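You operate a simulated robot arm through the tools that you are given. There is no shell and no other tool. Be economical: measure what you need, move in short steps, check, and stop when the job is done.

Carry out the task below with a simulated robot arm. There is one attempt and no reset: what you move stays moved.

Task
Try the 20 and 25 gauges on the grey rack's grey panel and set the slider to grey.
Fine: leave that panel in its rack; put both gauges back; leave the third gauge. Set down upright: what you pick out.

Only the result counts: the job must be done as asked and must still hold three seconds after the hand-in. Knocking over, shifting, dropping, spilling or breaking anything else fails it.

Robot
A 6-joint arm with a two-finger parallel gripper, fixed in place. Base frame: the origin is at the foot of the arm, x ahead of it, y to its left, z up; the work surface is at about z = 0.9. Lengths are in m, angles in degrees, forces in N, time in s.
With the tool pointing down near the work surface it reaches from about 0.24 to 0.66 m from the base axis. Its first joint turns from -66.0 to 66.0 degrees. Payload 2.9 kg.
Tool frame: the origin (TCP) lies between the finger pads and is the grasp point; the fingertips stand 0.03 m ahead of it; z points along the fingers, y is the line along which they close. The gripper opens to 0.11 m. The fingers are 0.02 m wide and 0.01 m thick; the gripper's body (0.048 by 0.112 m) begins 0.055 m behind the TCP.
Orientation is that of the tool frame in the base frame, as a unit quaternion [w, x, y, z]. With the fingers straight down and closing along the base's y, the tool's x points along the base's -x, its y along +y and its z along -z.

Tools
- The arm moves only by the tool servo_tool. Its arguments are lists of equal length, an entry for each row: "xyz": the shift along the tool's x, y, z in units of 40 mm (1.0 is 40 mm), a list of three; "turn": the turn, a rotation vector about the tool's x, y, z in units of 4 degrees (1.0 is 4 degrees), a list of three. In form: {"xyz": [[dx, dy, dz], ...], "turn": [[wx, wy, wz], ...]}. A call has 1 to 8 rows; each row shifts and turns the commanded pose from where the row before left it, along the tool's axes as they then stand. "gripper" is the closure, from 0 (fully open) to 1 (shut), set as the call begins (left out, the last holds). A call with a number of a shift or a turn outside -1 to 1 is refused whole. Rows are played at 5 a second. More than 0.05 m and 8.6 degrees between two rows, or a gripper value outside its range, and nothing of the call is played. Where a pose cannot be reached the arm comes as near as it can. A force on the tool above 90 N (or 10 N above the force at the start of the call, whichever is more), or a blocked arm, ends the call early, and 0.2 s more pass. The fingers move at their own pace (about 0.108 m/s each) and stop on an object; they squeeze with about 41 N. The grip force told is the motor's: it shows also when the fingers shut on nothing. Time passes only in rows, and 0.2 s behind the last, so rows that do not move let the fingers close. It gives the time, the measured TCP pose, the force on the tool (base axes), the opening and the grip force at its end, in the units of the frame above (readings bear some noise), with the torque about the TCP (base axes, N m) and any sound that the robot's microphone picked up, and new pictures: "show" is both (left out), scene, wrist or none.
- Cameras (640 x 400 px; columns grow to the right, rows downward): "scene" is fixed at [0.0704, 0.4225, 1.4036]; the picture's right is [-0.84, -0.54, 0.00], its down [-0.21, 0.32, -0.92] and it looks along [0.50, -0.78, -0.38] (base axes); focal length 339 px, centre (320, 200). "wrist" rides on the gripper at [0.072, 0.017, -0.103] in the tool frame; the picture's right is [-0.23, 0.97, 0.00], its down [-0.76, -0.18, -0.62] and it looks along [-0.61, -0.14, 0.78] (tool axes); focal length 222 px, centre (320, 200). There is no depth. A picture from a camera that has moved, and an enlarged one, comes with that camera's place and axes in the base frame and with its lens.
- enlarge(camera, box): a new picture of the part [left, top, right, bottom] of that camera's present view, enlarged. It takes no simulated time.
- job_done(): hands the job in; it is judged then, once.

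Work in short steps. Places have to be worked out from the pictures, the camera data and where the tool is seen: move nearer, look again, correct. Check each grasp and each placing, and mend what went wrong. You have 120 turns and 200 pictures in all, those below and enlarged ones among them. Open the gripper and draw the arm clear of the work before you hand the job in, unless the task says otherwise; then end with one line.

The tools are called after "Emit:" as name(argument=value, ...) on one line, values as JSON. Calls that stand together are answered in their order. servo_tool: Moves the arm, as the interface text tells. Its arguments: {"type":"object","properties":{"xyz":{"type":"array","items":{"type":"array","items":{"type":"number"}}},"turn":{"type":"array","items":{"type":"array","items":{"type":"number"}}},"gripper":{"type":"number"},"show":{"type":"string","enum":["both","scene","wrist","none"]}},"required":["xyz","turn"]} The other tools are called the same way: enlarge (camera, box) takes an enlarged picture of a part of a camera's view; job_done () hands the job in.

At the start:

```text
time: 0.0
tcp_pos: [0.2955, -0.1157, 1.3186]
ee_rot: [0.001, 0.0, 1.0, 0.0]
force: [0.5, 0.2, -0.1]
ft_torque: [-0.03, -0.02, -0.03]
opening: 0.1097
finger_force: 0.1
```

scene: 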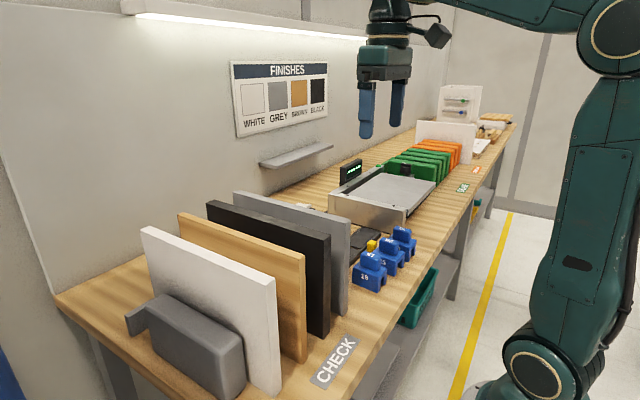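
wrist: 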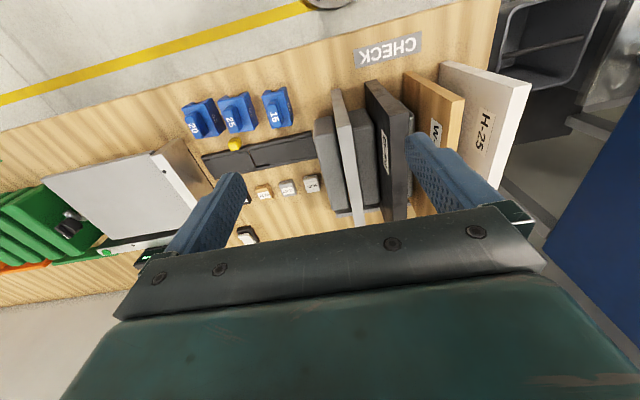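

I'll look closely at the gauges, the rack and the slider before moving.

Emit:
enlarge(camera="wrist", box=[170, 60, 350, 250])

Emit:
enlarge(camera="scene", box=[200, 150, 440, 320])

Emit:
enlarge(camera="wrist", box=[310, 20, 540, 240])

```text
2.11 times, centred on (260, 155) of wrist
camera zoom: at [0.2241, -0.0993, 1.4219], right [0.23, 0.97, 0.0], down [0.76, -0.18, 0.62], along [0.61, -0.14, -0.78], focal length 468 px, centre (446, 295)
```

zoom: 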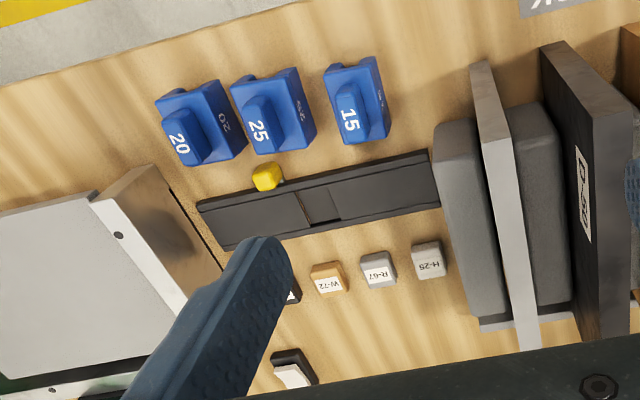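

```text
2.35 times, centred on (320, 235) of scene
camera zoom: at [0.0704, 0.4225, 1.4036], right [-0.84, -0.54, 0.0], down [-0.21, 0.32, -0.92], along [0.5, -0.78, -0.38], focal length 798 px, centre (320, 118)
```

zoom: 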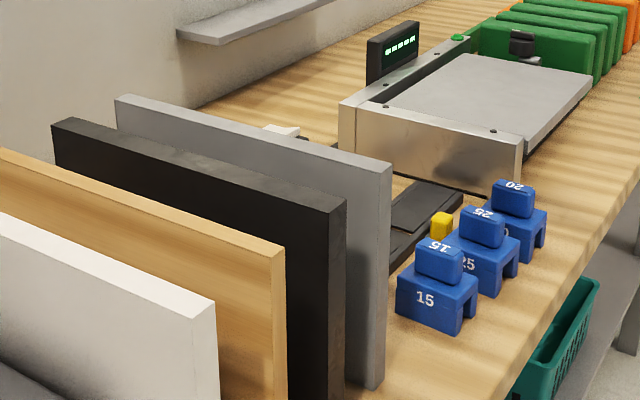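

```text
1.82 times, centred on (425, 130) of wrist
camera zoom: at [0.2241, -0.0993, 1.4219], right [0.23, 0.97, 0.0], down [0.76, -0.18, 0.62], along [0.61, -0.14, -0.78], focal length 404 px, centre (129, 327)
```

zoom: 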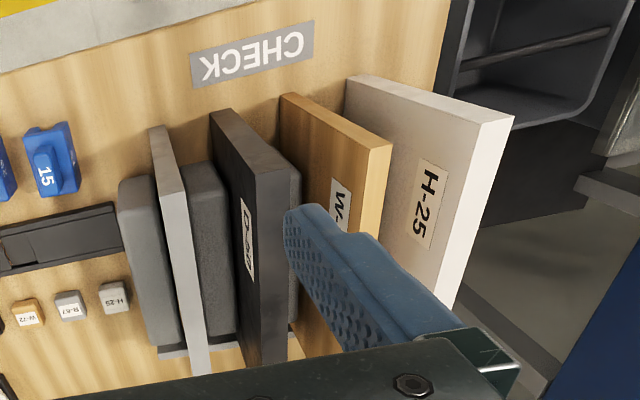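

Gauges 15/25/20 look to be at about (0.34,-0.21), (0.33,-0.31), (0.33,-0.38), with their slots along x like the panels. I'll move the camera over the gauges and slider for a closer look.

Emit:
servo_tool(xyz=[[0, -1, 0], [0, -1, 0], [0, -1, 0.5], [0, 0, 1], [0, 0, 1]], turn=[[0, 0, 0], [0, 0, 0], [0, 0, 0], [0, 0, 0], [0, 0, 0]])

```text
time: 1.2
tcp_pos: [0.2955, -0.2337, 1.2197]
ee_rot: [0.001, -0.001, 1.0, 0.001]
force: [0.1, 0.2, -1.4]
ft_torque: [0.02, -0.02, 0.02]
opening: 0.1099
finger_force: 0.0
camera wrist: at [0.2251, -0.2181, 1.3224], right [0.23, 0.97, 0.0], down [0.76, -0.18, 0.62], along [0.61, -0.14, -0.78], focal length 222 px, centre (320, 200)
```

scene: 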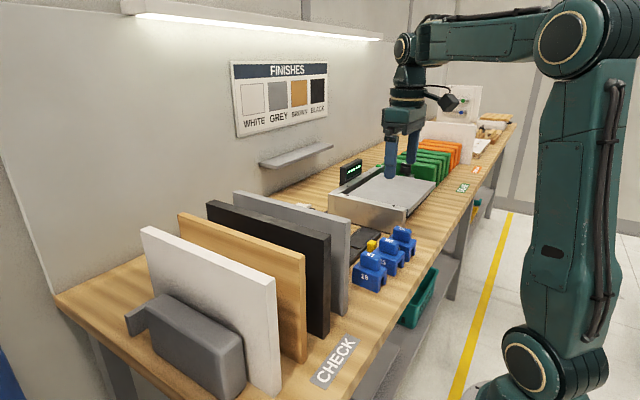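
wrist: 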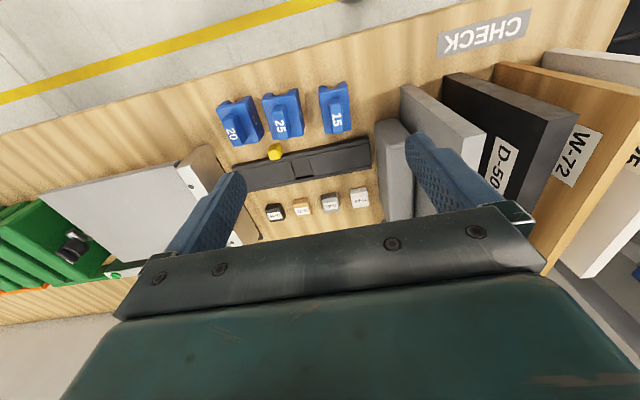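

Emit:
enlarge(camera="wrist", box=[210, 70, 400, 230])

Emit:
enlarge(camera="wrist", box=[360, 40, 600, 240])

```text
2.50 times, centred on (305, 150) of wrist
camera zoom: at [0.2251, -0.2181, 1.3224], right [0.23, 0.97, 0.0], down [0.76, -0.18, 0.62], along [0.61, -0.14, -0.78], focal length 555 px, centre (358, 325)
```

zoom: 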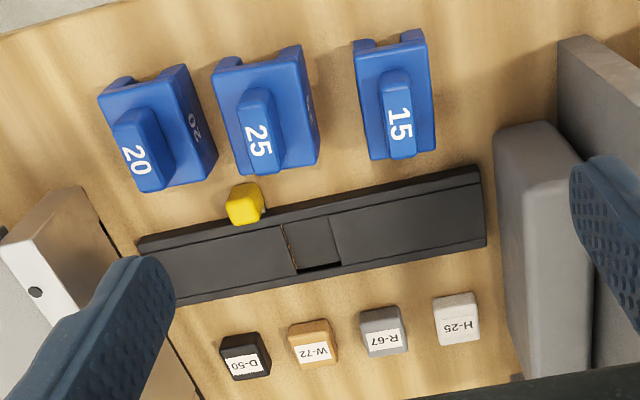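

```text
2.00 times, centred on (480, 140) of wrist
camera zoom: at [0.2251, -0.2181, 1.3224], right [0.23, 0.97, 0.0], down [0.76, -0.18, 0.62], along [0.61, -0.14, -0.78], focal length 444 px, centre (0, 320)
```

zoom: 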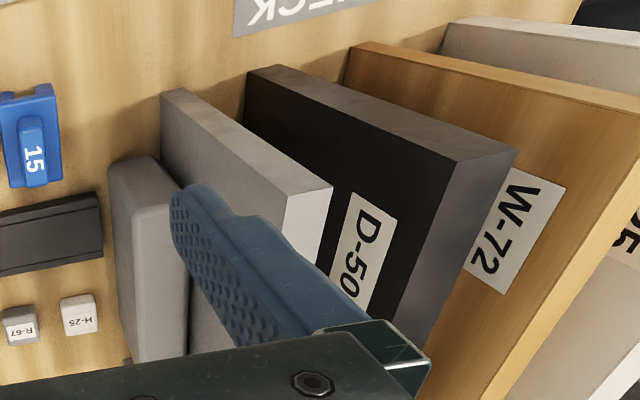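

Emit:
enlarge(camera="scene", box=[320, 200, 430, 270])

Emit:
enlarge(camera="wrist", box=[240, 120, 380, 200])

```text
5.71 times, centred on (375, 235) of scene
camera zoom: at [0.0704, 0.4225, 1.4036], right [-0.84, -0.54, 0.0], down [-0.21, 0.32, -0.92], along [0.5, -0.78, -0.38], focal length 1937 px, centre (6, 0)
```

zoom: 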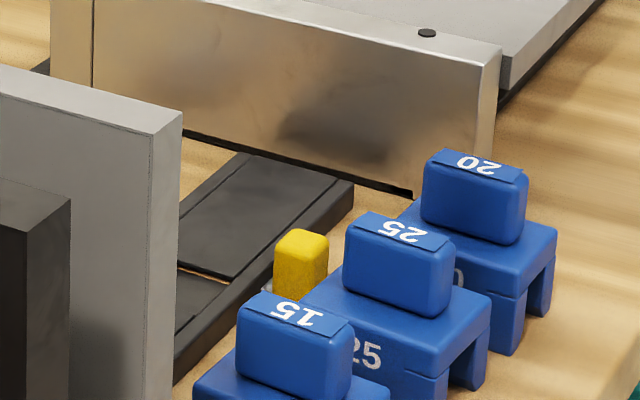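

```text
4.57 times, centred on (310, 160) of wrist
camera zoom: at [0.2251, -0.2181, 1.3224], right [0.23, 0.97, 0.0], down [0.76, -0.18, 0.62], along [0.61, -0.14, -0.78], focal length 1015 px, centre (366, 383)
```

zoom: 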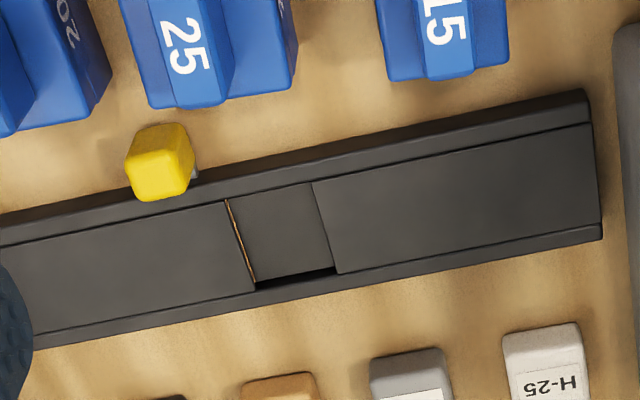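

The knob shifts a colour strip behind the window at the middle of the track. The grey panel is about 23 mm thick at y≈-0.088 with its top at z≈1.11. Next I approach gauge 25's handle from above.

Emit:
servo_tool(xyz=[[-0.5, -0.9, 0.5], [-0.5, -0.95, 0.5], [0, 0, 1], [0, 0, 0.7]], turn=[[0, 0, 0], [0, 0, 0], [0, 0, 0], [0, 0, 0]], gripper=0.4)

```text
time: 2.2
tcp_pos: [0.3352, -0.3097, 1.1125]
ee_rot: [0.0, 0.0, 1.0, 0.0]
force: [0.2, 0.6, -0.5]
ft_torque: [-0.03, 0.01, 0.04]
opening: 0.0661
finger_force: 0.1
camera wrist: at [0.2636, -0.2937, 1.2141], right [0.23, 0.97, 0.0], down [0.76, -0.18, 0.62], along [0.61, -0.14, -0.78], focal length 222 px, centre (320, 200)
```

scene: 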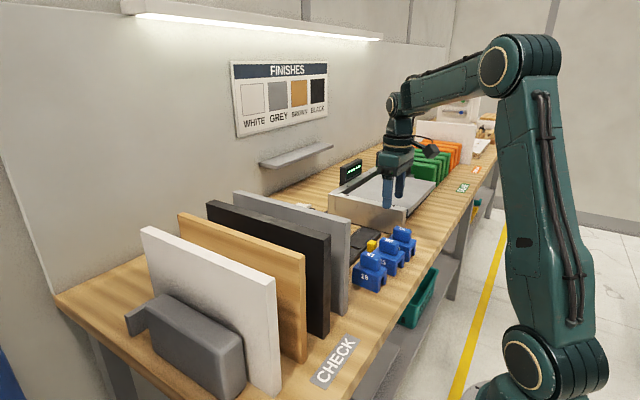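
wrist: 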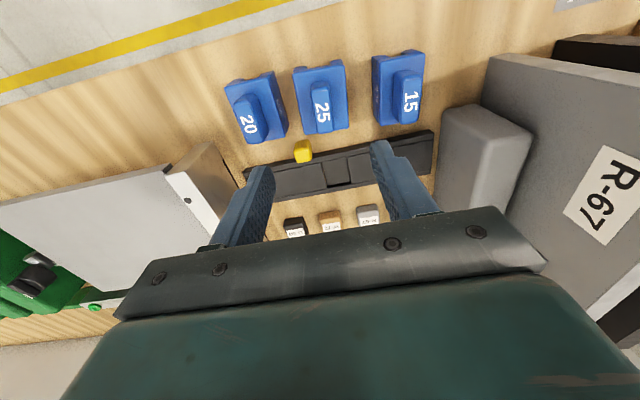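

Emit:
enlarge(camera="wrist", box=[210, 40, 440, 180])

```text
2.78 times, centred on (325, 110) of wrist
camera zoom: at [0.2636, -0.2937, 1.2141], right [0.23, 0.97, 0.0], down [0.76, -0.18, 0.62], along [0.61, -0.14, -0.78], focal length 618 px, centre (306, 450)
```

zoom: 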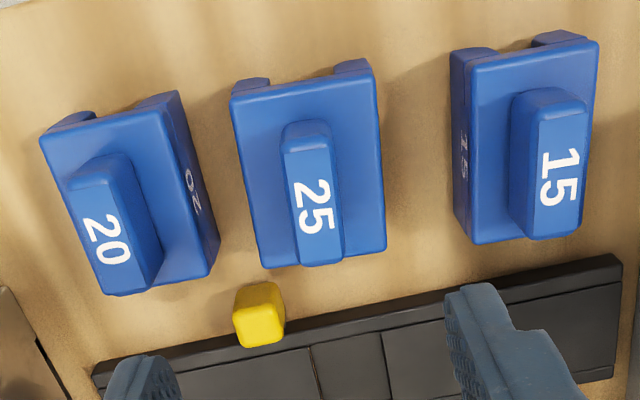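

Gauge 25's handle is centred near (0.3365, -0.3067), yawed about -4° and roughly 17 mm wide. I match that yaw and descend part way.

Emit:
servo_tool(xyz=[[-0.03, 0.07, 0.5], [0, 0, 1], [0, 0, 1]], turn=[[0, 0, 1], [0, 0, 0], [0, 0, 0]])

```text
time: 3.0
tcp_pos: [0.3362, -0.3051, 1.0108]
ee_rot: [0.0, 0.035, 0.999, 0.0]
force: [-0.6, -0.3, -0.3]
ft_torque: [0.03, -0.01, 0.04]
opening: 0.066
finger_force: 0.0
camera wrist: at [0.2664, -0.284, 1.1133], right [0.29, 0.96, 0.0], down [0.75, -0.23, 0.62], along [0.6, -0.18, -0.78], focal length 222 px, centre (320, 200)
```

scene: 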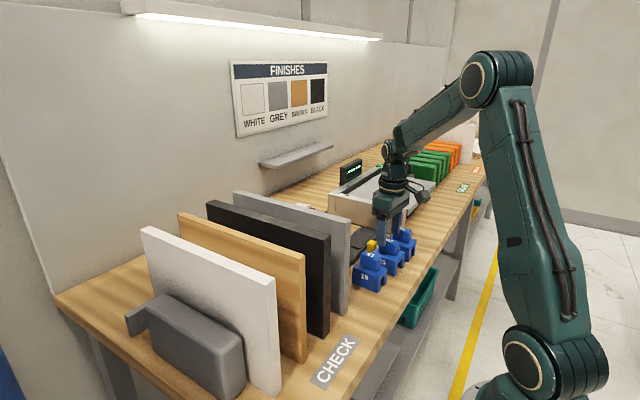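
wrist: 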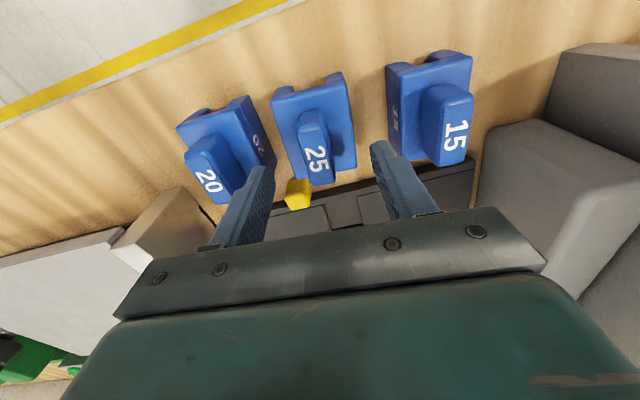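

Emit:
enlarge(camera="wrist", box=[240, 60, 400, 220])

Emit:
enlarge(camera="scene", box=[350, 180, 430, 290])

```text
2.50 times, centred on (320, 140) of wrist
camera zoom: at [0.2664, -0.284, 1.1133], right [0.29, 0.96, 0.0], down [0.75, -0.23, 0.62], along [0.6, -0.18, -0.78], focal length 555 px, centre (320, 350)
```

zoom: 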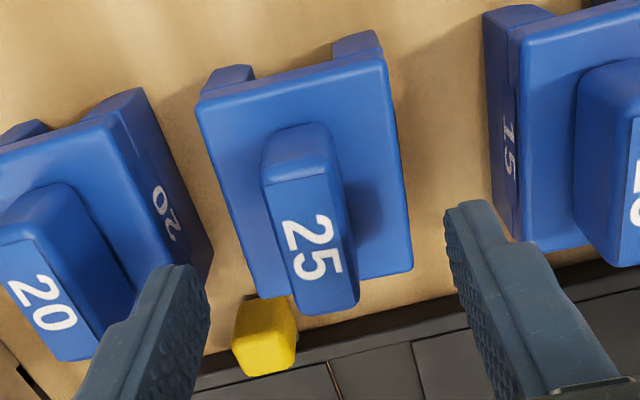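

```text
3.64 times, centred on (390, 235) of scene
camera zoom: at [0.0704, 0.4225, 1.4036], right [-0.84, -0.54, 0.0], down [-0.21, 0.32, -0.92], along [0.5, -0.78, -0.38], focal length 1232 px, centre (66, 73)
```

zoom: 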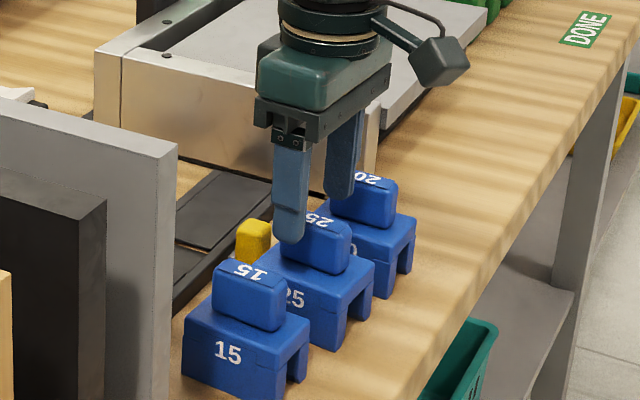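

The yaw is aligned and the TCP is within about 2 mm. I descend to z≈0.984.

Emit:
servo_tool(xyz=[[0.05, -0.05, 0.35], [0, 0, 0.32]], turn=[[0, 0, 0], [0, 0, 0]])

Emit:
enlarge(camera="wrist", box=[230, 80, 430, 240])

Emit:
enlarge(camera="scene", box=[350, 180, 430, 290])

```text
time: 3.6
tcp_pos: [0.3344, -0.3069, 0.9842]
ee_rot: [0.001, 0.035, 0.999, 0.0]
force: [-1.0, 0.3, 0.0]
ft_torque: [0.0, 0.01, -0.02]
opening: 0.0659
finger_force: 0.0
camera wrist: at [0.2651, -0.2862, 1.0862], right [0.29, 0.96, 0.0], down [0.75, -0.23, 0.62], along [0.6, -0.18, -0.78], focal length 222 px, centre (320, 200)
```

scene: 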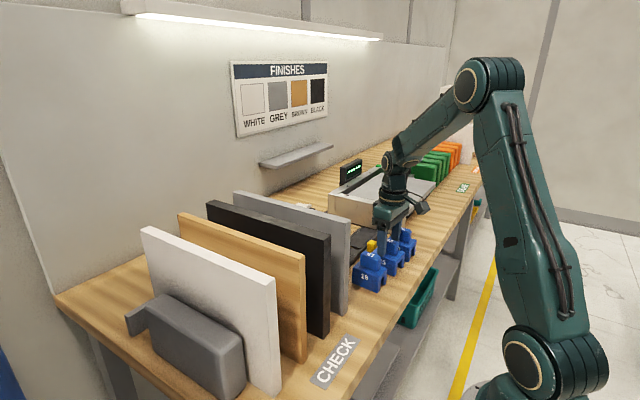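
wrist: 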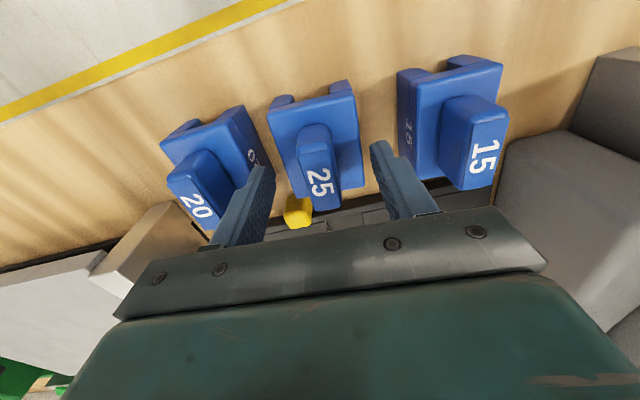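

```text
2.50 times, centred on (330, 160) of wrist
camera zoom: at [0.2651, -0.2862, 1.0862], right [0.29, 0.96, 0.0], down [0.75, -0.23, 0.62], along [0.6, -0.18, -0.78], focal length 555 px, centre (295, 300)
```

zoom: 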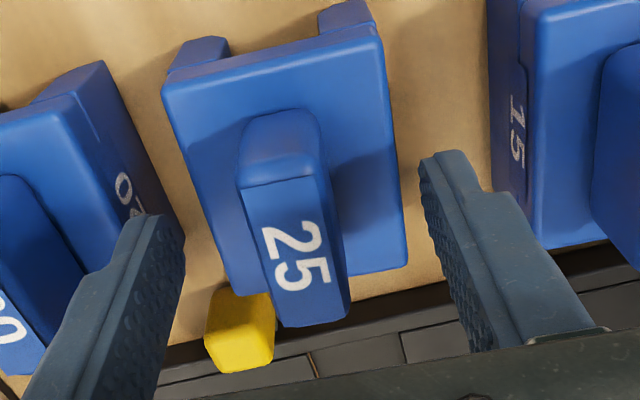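

```text
3.64 times, centred on (390, 235) of scene
camera zoom: at [0.0704, 0.4225, 1.4036], right [-0.84, -0.54, 0.0], down [-0.21, 0.32, -0.92], along [0.5, -0.78, -0.38], focal length 1232 px, centre (66, 73)
```

zoom: 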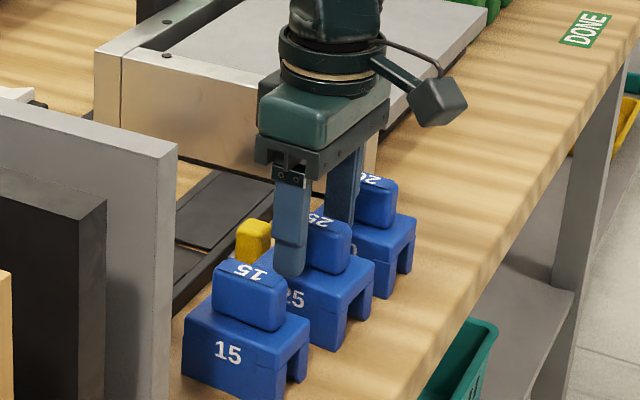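

Fingers straddle the handle, so I close the gripper.

Emit:
servo_tool(xyz=[[0, 0, 0], [0, 0, 0], [0, 0, 0]], turn=[[0, 0, 0], [0, 0, 0], [0, 0, 0]], gripper=1)

Emit:
enlarge(camera="wrist", box=[230, 80, 430, 240])

```text
time: 4.4
tcp_pos: [0.3347, -0.3077, 0.9844]
ee_rot: [0.0, 0.035, 0.999, 0.001]
force: [-0.2, -1.0, 0.1]
ft_torque: [0.02, 0.05, 0.01]
opening: 0.0196
finger_force: 41.2
camera wrist: at [0.2651, -0.2861, 1.0863], right [0.29, 0.96, 0.0], down [0.75, -0.23, 0.62], along [0.6, -0.18, -0.78], focal length 222 px, centre (320, 200)
```

scene: 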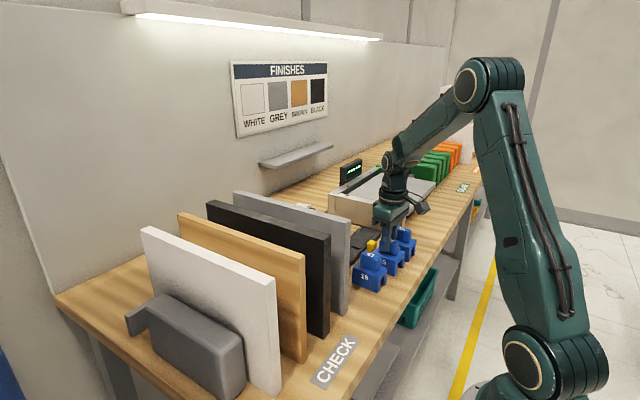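
wrist: 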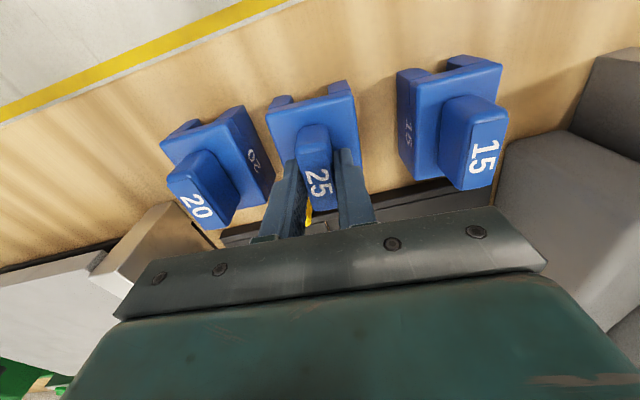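

```text
2.50 times, centred on (330, 160) of wrist
camera zoom: at [0.2651, -0.2861, 1.0863], right [0.29, 0.96, 0.0], down [0.75, -0.23, 0.62], along [0.6, -0.18, -0.78], focal length 555 px, centre (295, 300)
```

zoom: 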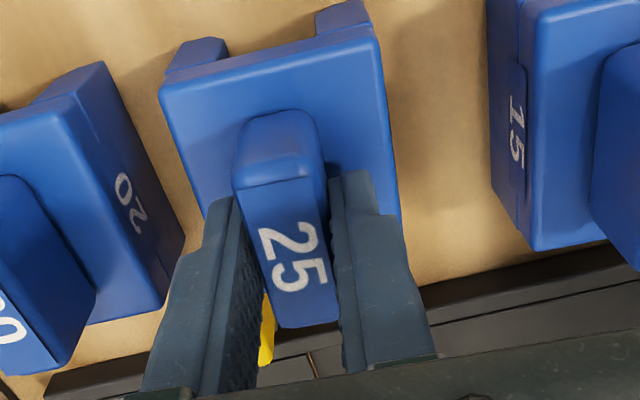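

Firm grip at 19.6 mm. I lift straight up.

Emit:
servo_tool(xyz=[[0, 0, -0.5], [0, 0, -1], [0, 0, -1], [0, 0, -1], [0, 0, -1], [0, 0, -1], [0, 0, -1], [0, 0, -0.2]], turn=[[0, 0, 0], [0, 0, 0], [0, 0, 0], [0, 0, 0], [0, 0, 0], [0, 0, 0], [0, 0, 0], [0, 0, 0]])

```text
time: 6.2
tcp_pos: [0.333, -0.3089, 1.2526]
ee_rot: [0.001, 0.035, 0.999, 0.0]
force: [0.5, 0.7, -0.4]
ft_torque: [0.03, -0.02, 0.02]
opening: 0.0
finger_force: 37.8
camera wrist: at [0.2632, -0.2868, 1.3547], right [0.29, 0.96, 0.0], down [0.75, -0.23, 0.62], along [0.6, -0.18, -0.78], focal length 222 px, centre (320, 200)
```

scene: 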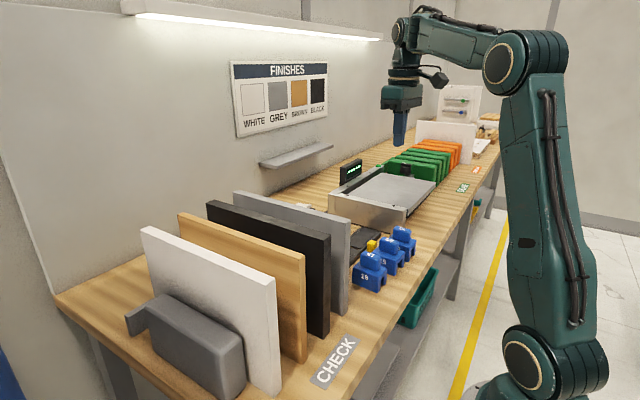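
wrist: 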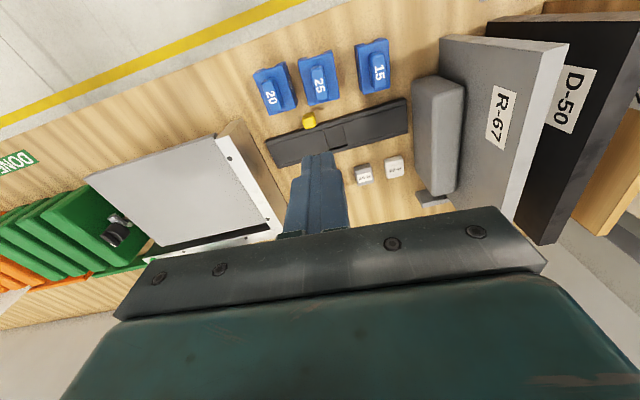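

The handle slipped out because the grip was too shallow. I check that the gauge is unmoved and re-measure the heights.

Emit:
enlarge(camera="wrist", box=[240, 30, 420, 180])

Emit:
enlarge(camera="scene", box=[350, 215, 420, 295])

```text
2.67 times, centred on (330, 105) of wrist
camera zoom: at [0.2632, -0.2868, 1.3547], right [0.29, 0.96, 0.0], down [0.75, -0.23, 0.62], along [0.6, -0.18, -0.78], focal length 592 px, centre (293, 453)
```

zoom: 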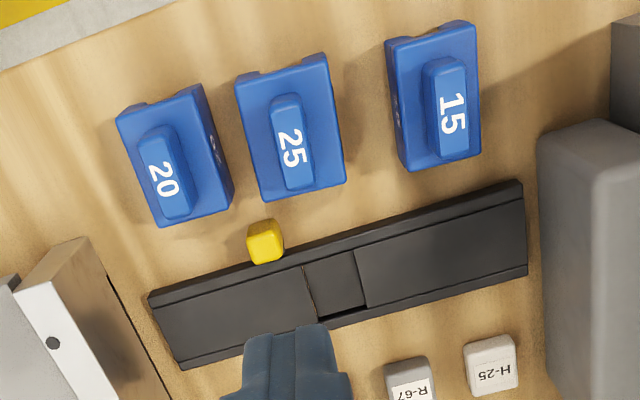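

```text
5.00 times, centred on (385, 255) of scene
camera zoom: at [0.0703, 0.4225, 1.4036], right [-0.84, -0.54, 0.0], down [-0.21, 0.32, -0.92], along [0.5, -0.78, -0.38], focal length 1695 px, centre (-5, -75)
```

zoom: 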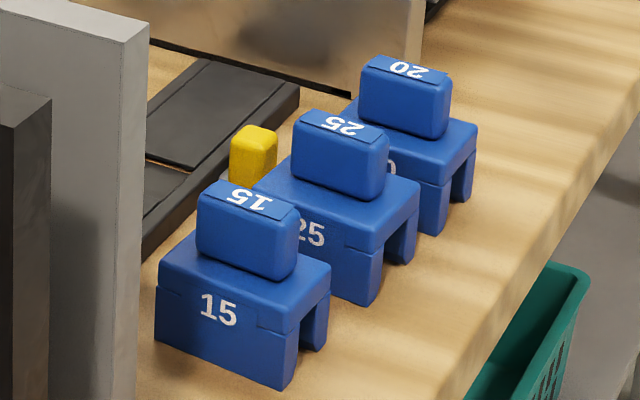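

The gauge is still in place and the body top is at about 0.94, so I need to grip lower. I go back down with a narrower opening.

Emit:
servo_tool(xyz=[[-0.1, 0.03, 1], [0, 0, 1], [0, 0, 1], [0, 0, 1], [0, 0, 1], [0, 0, 1], [0, 0, 0.5]], turn=[[0, 0, 0], [0, 0, 0], [0, 0, 0], [0, 0, 0], [0, 0, 0], [0, 0, 0], [0, 0, 0]], gripper=0.6)

Emit:
enlarge(camera="wrist", box=[230, 80, 430, 240])

```text
time: 7.8
tcp_pos: [0.342, -0.3086, 0.9933]
ee_rot: [0.001, 0.035, 0.999, 0.0]
force: [-0.1, 0.0, 0.2]
ft_torque: [0.0, 0.02, -0.01]
opening: 0.044
finger_force: 0.0
camera wrist: at [0.2718, -0.2872, 1.095], right [0.29, 0.96, 0.0], down [0.75, -0.23, 0.62], along [0.6, -0.18, -0.78], focal length 222 px, centre (320, 200)
```

scene: 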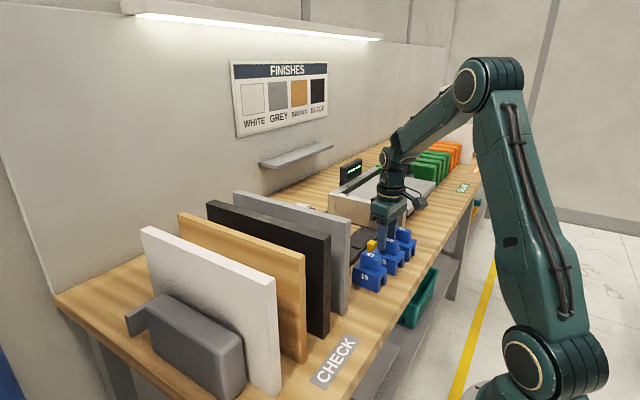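
wrist: 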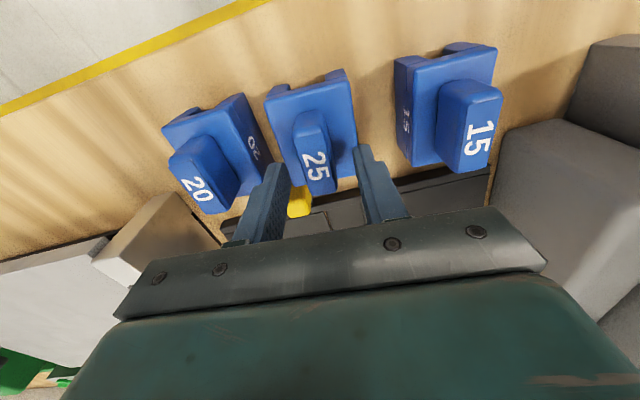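

```text
2.50 times, centred on (330, 160) of wrist
camera zoom: at [0.2718, -0.2872, 1.095], right [0.29, 0.96, 0.0], down [0.75, -0.23, 0.62], along [0.6, -0.18, -0.78], focal length 555 px, centre (295, 300)
```

zoom: 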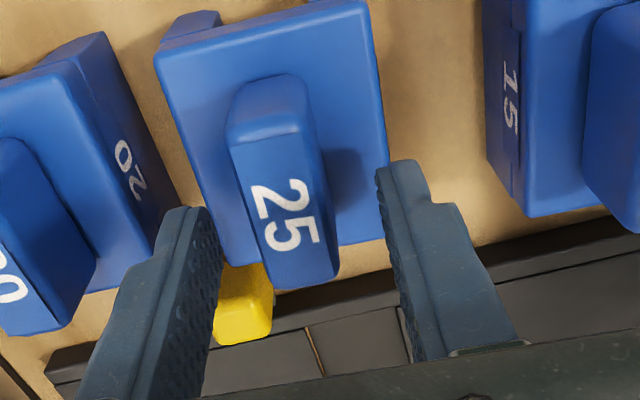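

I shift back 5 mm in x and 1.5 mm in y, then descend slowly to feel for the body top.

Emit:
servo_tool(xyz=[[0.12, -0.04, 0.2], [0, 0, 0.15], [0, 0, 0.1], [0, 0, 0.08]], turn=[[0, 0, 0], [0, 0, 0], [0, 0, 0], [0, 0, 0]])

Emit:
enlarge(camera="wrist", box=[230, 80, 430, 240])

Emit:
enlarge(camera="scene", box=[350, 215, 420, 295])

```text
time: 8.8
tcp_pos: [0.3359, -0.3097, 0.9756]
ee_rot: [0.004, 0.034, 0.999, -0.001]
force: [-9.0, 11.8, 52.3]
ft_torque: [0.9, 0.36, -0.17]
opening: 0.0441
finger_force: 0.0
camera wrist: at [0.2646, -0.2873, 1.0773], right [0.29, 0.96, 0.0], down [0.74, -0.23, 0.63], along [0.6, -0.19, -0.78], focal length 222 px, centre (320, 200)
```

scene: 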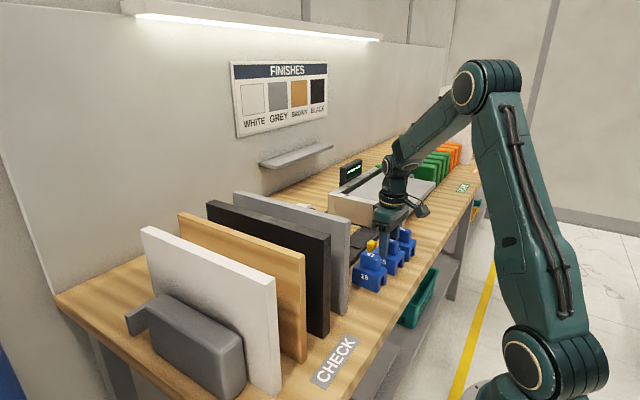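
wrist: 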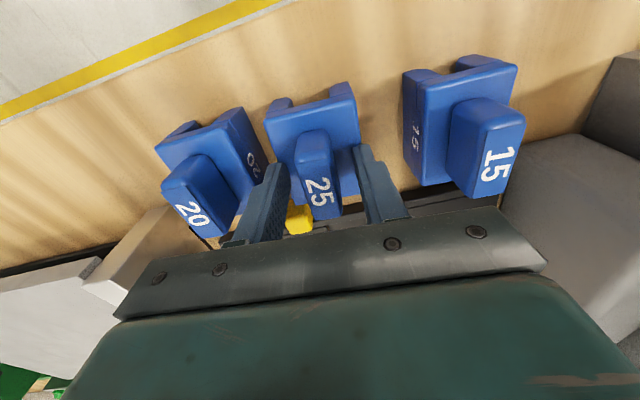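

```text
2.50 times, centred on (330, 160) of wrist
camera zoom: at [0.2646, -0.2873, 1.0773], right [0.29, 0.96, 0.0], down [0.74, -0.23, 0.63], along [0.6, -0.19, -0.78], focal length 555 px, centre (295, 300)
```

zoom: 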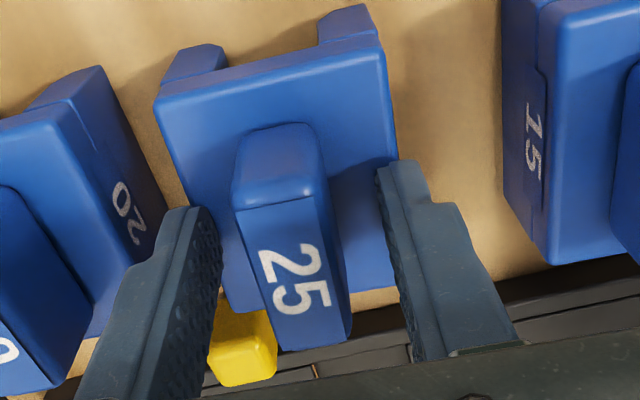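

```text
5.00 times, centred on (385, 255) of scene
camera zoom: at [0.0696, 0.4233, 1.4034], right [-0.84, -0.54, 0.0], down [-0.21, 0.32, -0.92], along [0.5, -0.78, -0.38], focal length 1695 px, centre (-5, -75)
```

zoom: 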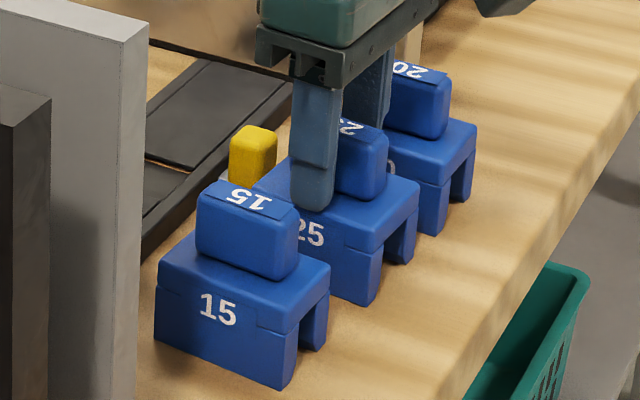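

Contact puts the body top at z≈0.945. I back off about 4 mm, close, and lift slowly this time.

Emit:
servo_tool(xyz=[[0, 0, -0.11], [0, 0, 0]], turn=[[0, 0, 0], [0, 0, 0]], show="none")

Emit:
servo_tool(xyz=[[0, 0, 0], [0, 0, 0], [0, 0, 0], [0, 0, 0]], turn=[[0, 0, 0], [0, 0, 0], [0, 0, 0], [0, 0, 0]], gripper=1, show="none")

Emit:
servo_tool(xyz=[[0, 0, -0.05], [0, 0, -0.1], [0, 0, -0.15], [0, 0, -0.2]], turn=[[0, 0, 0], [0, 0, 0], [0, 0, 0], [0, 0, 0]])

Emit:
enlarge(camera="scene", box=[350, 215, 420, 295])

```text
time: 9.4
tcp_pos: [0.3355, -0.3088, 0.9749]
ee_rot: [0.001, 0.035, 0.999, -0.001]
force: [3.7, 7.2, 25.7]
ft_torque: [0.36, -0.08, -0.06]
opening: 0.0442
finger_force: 0.0
```

```text
time: 10.4
tcp_pos: [0.3339, -0.3092, 0.976]
ee_rot: [0.001, 0.035, 0.999, 0.0]
force: [-2.8, 0.2, 26.7]
ft_torque: [-0.01, 0.05, 0.04]
opening: 0.0195
finger_force: 41.2
```

```text
time: 11.4
tcp_pos: [0.3353, -0.3085, 0.9952]
ee_rot: [0.0, 0.036, 0.999, 0.001]
force: [0.6, 0.4, -1.6]
ft_torque: [0.02, 0.02, 0.01]
opening: 0.0193
finger_force: 40.9
camera wrist: at [0.265, -0.2872, 1.0977], right [0.29, 0.96, 0.0], down [0.75, -0.23, 0.62], along [0.6, -0.18, -0.78], focal length 222 px, centre (320, 200)
```

scene: 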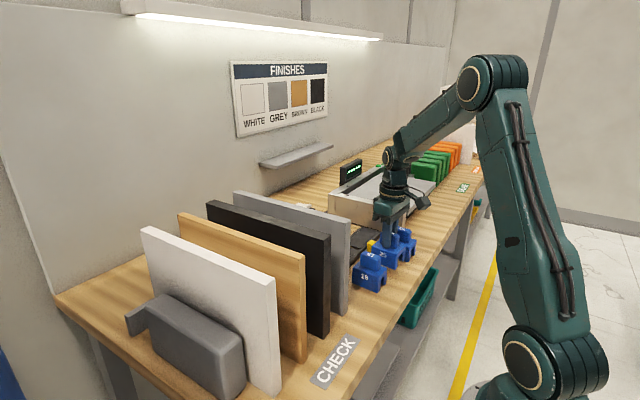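
wrist: 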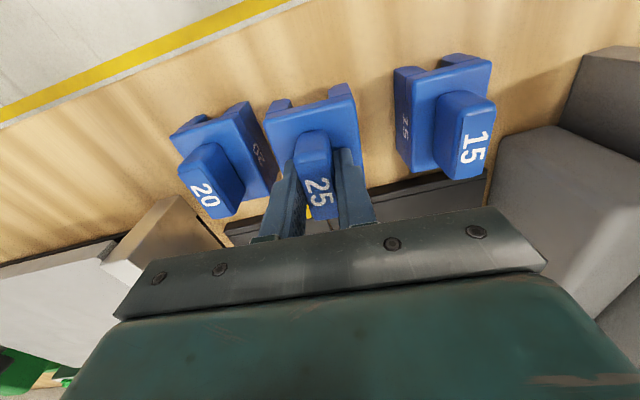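

```text
5.00 times, centred on (385, 255) of scene
camera zoom: at [0.0704, 0.4225, 1.4036], right [-0.84, -0.54, 0.0], down [-0.21, 0.32, -0.92], along [0.5, -0.78, -0.38], focal length 1695 px, centre (-5, -75)
```

zoom: 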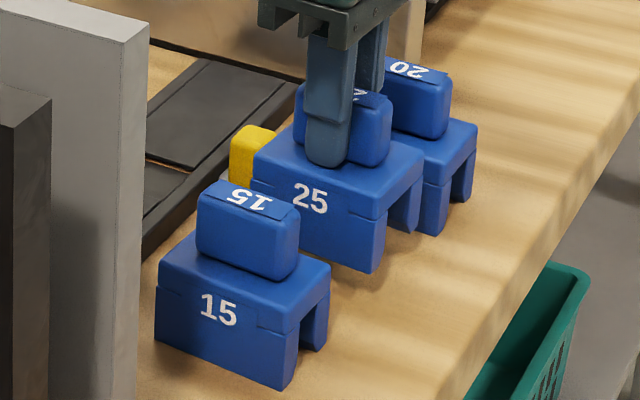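

Gauge 25 is lifted and held. I keep raising it at moderate speed.

Emit:
servo_tool(xyz=[[0, 0, -0.3], [0, 0, -0.4], [0, 0, -0.5], [0, 0, -0.5], [0, 0, -0.5], [0, 0, -0.5], [0, 0, -0.4], [0, 0, -0.2]], turn=[[0, 0, 0], [0, 0, 0], [0, 0, 0], [0, 0, 0], [0, 0, 0], [0, 0, 0], [0, 0, 0], [0, 0, 0]], show="none")

Emit:
servo_tool(xyz=[[0, 0, -0.3], [0, 0, -0.5], [0, 0, -0.5], [0, 0, -0.5], [0, 0, -0.5], [0, 0, -0.4], [0, 0, -0.1], [0, 0, 0]], turn=[[0, 0, 0], [0, 0, 0], [0, 0, 0], [0, 0, 0], [0, 0, 0], [0, 0, 0], [0, 0, -0.5], [0, 0, -0.5]])

```text
time: 13.2
tcp_pos: [0.3326, -0.3092, 1.1292]
ee_rot: [0.001, 0.035, 0.999, 0.001]
force: [-1.2, -0.6, -1.7]
ft_torque: [-0.01, -0.02, 0.04]
opening: 0.0195
finger_force: 40.7
```

```text
time: 15.0
tcp_pos: [0.3331, -0.3072, 1.2404]
ee_rot: [0.001, 0.0, 1.0, 0.001]
force: [-1.2, -0.2, -1.5]
ft_torque: [-0.03, 0.02, -0.02]
opening: 0.0195
finger_force: 40.4
camera wrist: at [0.2626, -0.2919, 1.3427], right [0.23, 0.97, 0.0], down [0.76, -0.18, 0.62], along [0.61, -0.14, -0.78], focal length 222 px, centre (320, 200)
```

scene: 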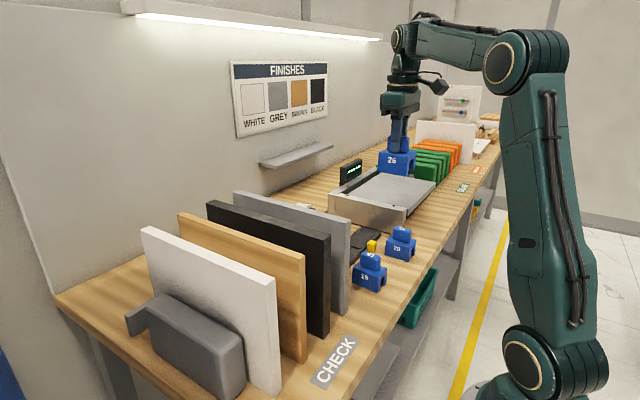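
wrist: 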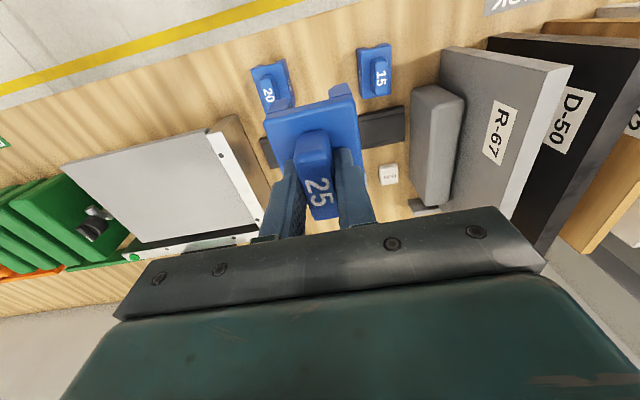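

Gauge held. I carry it over the grey panel, keeping well above it.

Emit:
servo_tool(xyz=[[-0.2, 0.5, 0], [-0.3, 0.8, 0], [-0.3, 0.8, 0], [-0.3, 0.8, 0], [-0.3, 0.8, 0], [-0.2, 0.8, 0], [-0.07, 0.6, 0], [0, 0.38, 0]], turn=[[0, 0, 0], [0, 0, 0], [0, 0, 0], [0, 0, 0], [0, 0, 0], [0, 0, 0], [0, 0, 0], [0, 0, 0]])

Emit:
enlarge(camera="wrist", box=[220, 40, 420, 240])

Emit:
enlarge(camera="scene", box=[230, 80, 390, 240])

```text
time: 16.8
tcp_pos: [0.3995, -0.089, 1.2396]
ee_rot: [0.001, -0.001, 1.0, 0.001]
force: [0.4, 0.5, -1.9]
ft_torque: [0.0, 0.01, -0.04]
opening: 0.0196
finger_force: 40.9
camera wrist: at [0.3284, -0.0728, 1.3413], right [0.23, 0.97, 0.0], down [0.76, -0.18, 0.62], along [0.61, -0.14, -0.78], focal length 222 px, centre (320, 200)
```

scene: 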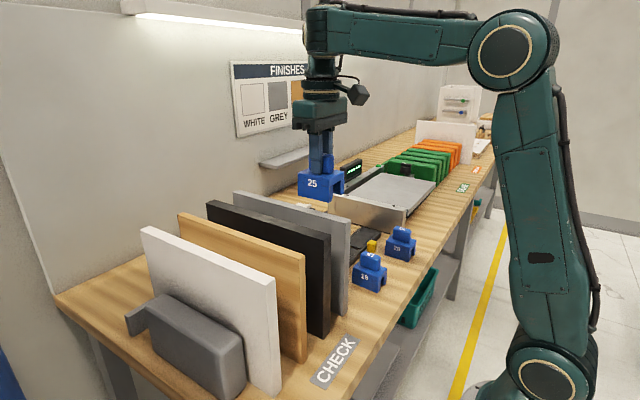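
wrist: 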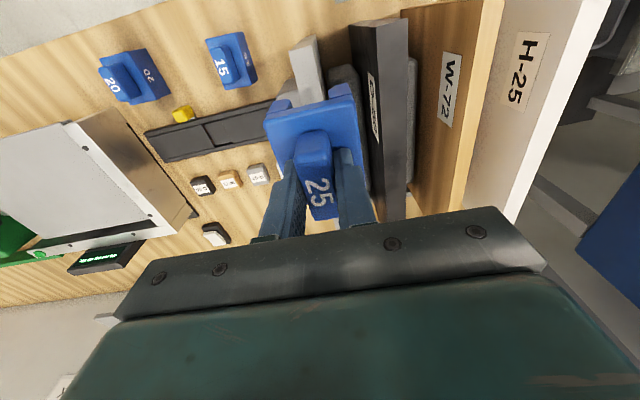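

```text
2.00 times, centred on (320, 140) of wrist
camera zoom: at [0.3284, -0.0728, 1.3413], right [0.23, 0.97, 0.0], down [0.76, -0.18, 0.62], along [0.61, -0.14, -0.78], focal length 444 px, centre (320, 320)
```

zoom: 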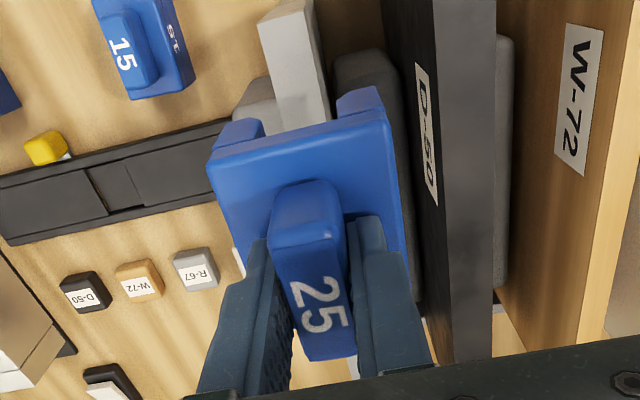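

```text
2.50 times, centred on (310, 160) of scene
camera zoom: at [0.0704, 0.4225, 1.4036], right [-0.84, -0.54, 0.0], down [-0.21, 0.32, -0.92], along [0.5, -0.78, -0.38], focal length 847 px, centre (345, 300)
```

zoom: 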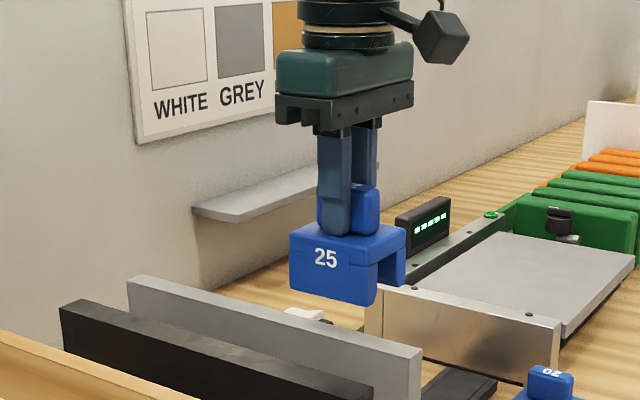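

The slot centre is near y=-0.088 and the panel centre near -0.091. I lower to just above the panel top and compare again.

Emit:
servo_tool(xyz=[[0, -0.05, 0.5], [0, 0, 0.5]], turn=[[0, 0, 0], [0, 0, 0]])

Emit:
enlarge(camera="wrist", box=[260, 20, 380, 120])

Emit:
enlarge(camera="scene", box=[260, 150, 370, 260])

```text
time: 17.4
tcp_pos: [0.4086, -0.0948, 1.2202]
ee_rot: [-0.001, -0.001, 1.0, 0.001]
force: [0.1, -0.6, -2.1]
ft_torque: [-0.02, -0.01, 0.01]
opening: 0.0195
finger_force: 41.0
out of reach, approached as far as the arm can: row 1, 2
camera wrist: at [0.3376, -0.078, 1.3232], right [0.23, 0.97, 0.0], down [0.76, -0.18, 0.62], along [0.61, -0.14, -0.78], focal length 222 px, centre (320, 200)
```

scene: 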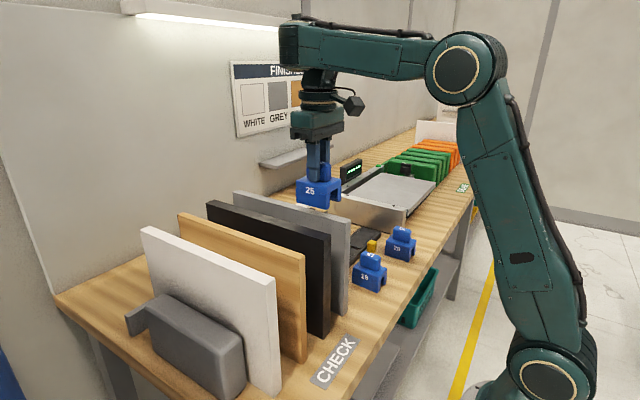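
wrist: 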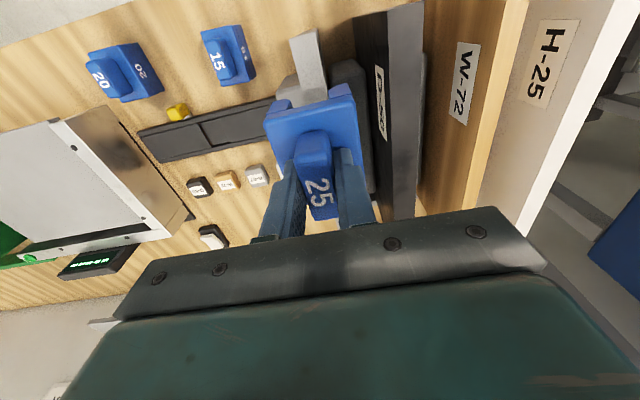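

```text
4.00 times, centred on (320, 70) of wrist
camera zoom: at [0.3376, -0.078, 1.3232], right [0.23, 0.97, 0.0], down [0.76, -0.18, 0.62], along [0.61, -0.14, -0.78], focal length 888 px, centre (320, 720)
```

zoom: 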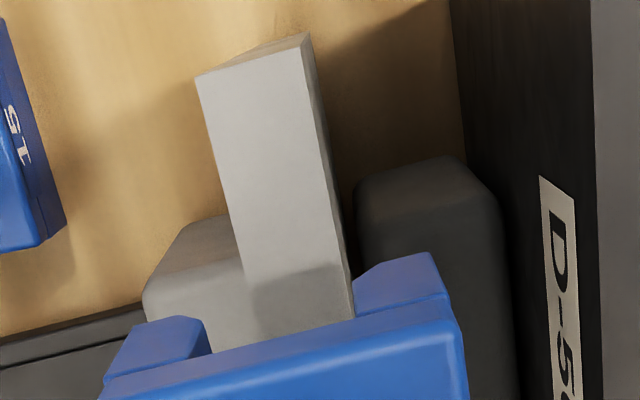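

```text
3.64 times, centred on (315, 205) of scene
camera zoom: at [0.0704, 0.4225, 1.4036], right [-0.84, -0.54, 0.0], down [-0.21, 0.32, -0.92], along [0.5, -0.78, -0.38], focal length 1232 px, centre (338, 182)
```

zoom: 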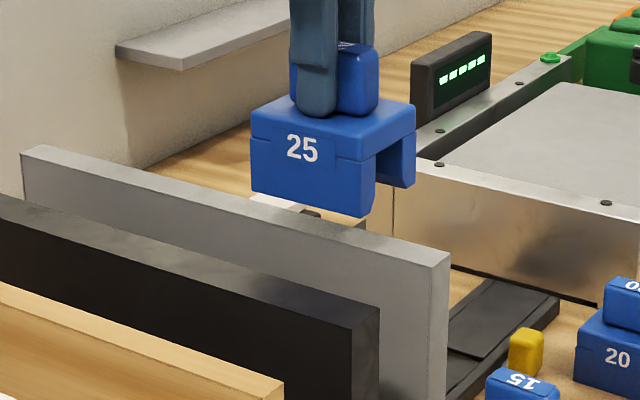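

The arm reported a reach limit although nothing touches. I send a null move to see whether it settles at the commanded pose.

Emit:
servo_tool(xyz=[[0, 0, 0], [0, 0, 0]], turn=[[0, 0, 0], [0, 0, 0]], show="none")

Emit:
servo_tool(xyz=[[0, 0.1, 0.1], [0, 0, 0.2]], turn=[[0, 0, 0], [0, 0, 0]], show="none")

```text
time: 18.0
tcp_pos: [0.4076, -0.0955, 1.2209]
ee_rot: [0.0, 0.0, 1.0, 0.001]
force: [0.3, 0.1, -0.5]
ft_torque: [0.05, 0.0, 0.01]
opening: 0.0195
finger_force: 40.4
```

```text
time: 18.6
tcp_pos: [0.4131, -0.092, 1.2184]
ee_rot: [0.0, 0.0, 1.0, 0.002]
force: [-0.1, -0.3, -1.1]
ft_torque: [0.0, -0.02, 0.03]
opening: 0.0195
finger_force: 41.0
out of reach, approached as far as the arm can: row 1, 2
```

Emit:
servo_tool(xyz=[[0, 0, 0]], turn=[[0, 0, 0]])

```text
time: 19.0
tcp_pos: [0.4126, -0.0924, 1.2195]
ee_rot: [-0.001, 0.0, 1.0, 0.0]
force: [0.1, -0.6, -1.3]
ft_torque: [-0.04, -0.01, -0.02]
opening: 0.0197
finger_force: 41.2
camera wrist: at [0.3418, -0.0757, 1.3215], right [0.23, 0.97, 0.0], down [0.76, -0.18, 0.62], along [0.6, -0.14, -0.78], focal length 222 px, centre (320, 200)
```

scene: 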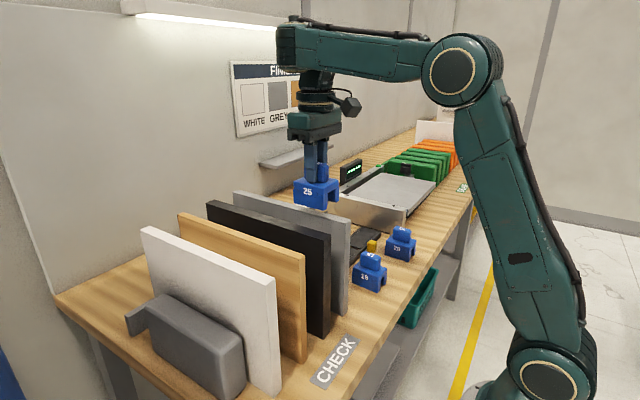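
wrist: 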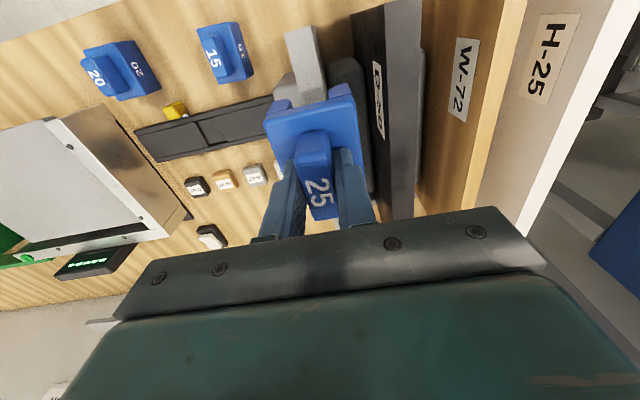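

The limit looks like an inner-reach boundary here. The panel spans x≈0.345 to 0.66, so I go back up and shift to x≈0.50.

Emit:
servo_tool(xyz=[[-0.3, 0, -0.6], [-0.4, 0, -0.5], [-0.5, 0, 0], [-0.5, 0, 0], [-0.5, -0.05, 0], [-0.3, -0.05, 0]], turn=[[0, 0, 0], [0, 0, 0], [0, 0, 0], [0, 0, 0], [0, 0, 0], [0, 0, 0]])

```text
time: 20.4
tcp_pos: [0.5137, -0.0989, 1.2541]
ee_rot: [0.001, 0.0, 1.0, 0.0]
force: [0.0, 0.0, -1.5]
ft_torque: [-0.02, 0.0, 0.03]
opening: 0.0194
finger_force: 41.4
out of reach, approached as far as the arm can: row 1
camera wrist: at [0.4413, -0.0828, 1.3565], right [0.23, 0.97, 0.0], down [0.76, -0.18, 0.62], along [0.61, -0.14, -0.78], focal length 222 px, centre (320, 200)
```

scene: 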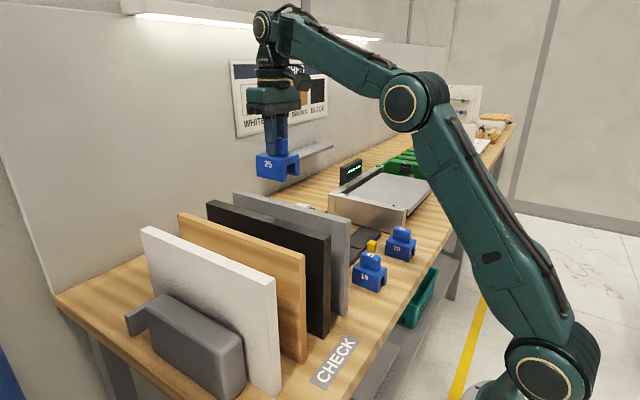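
wrist: 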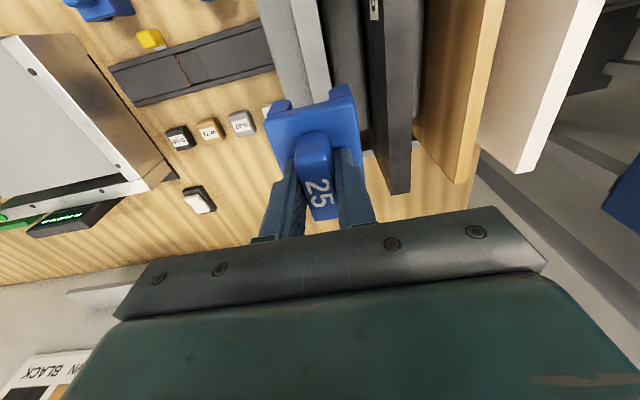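

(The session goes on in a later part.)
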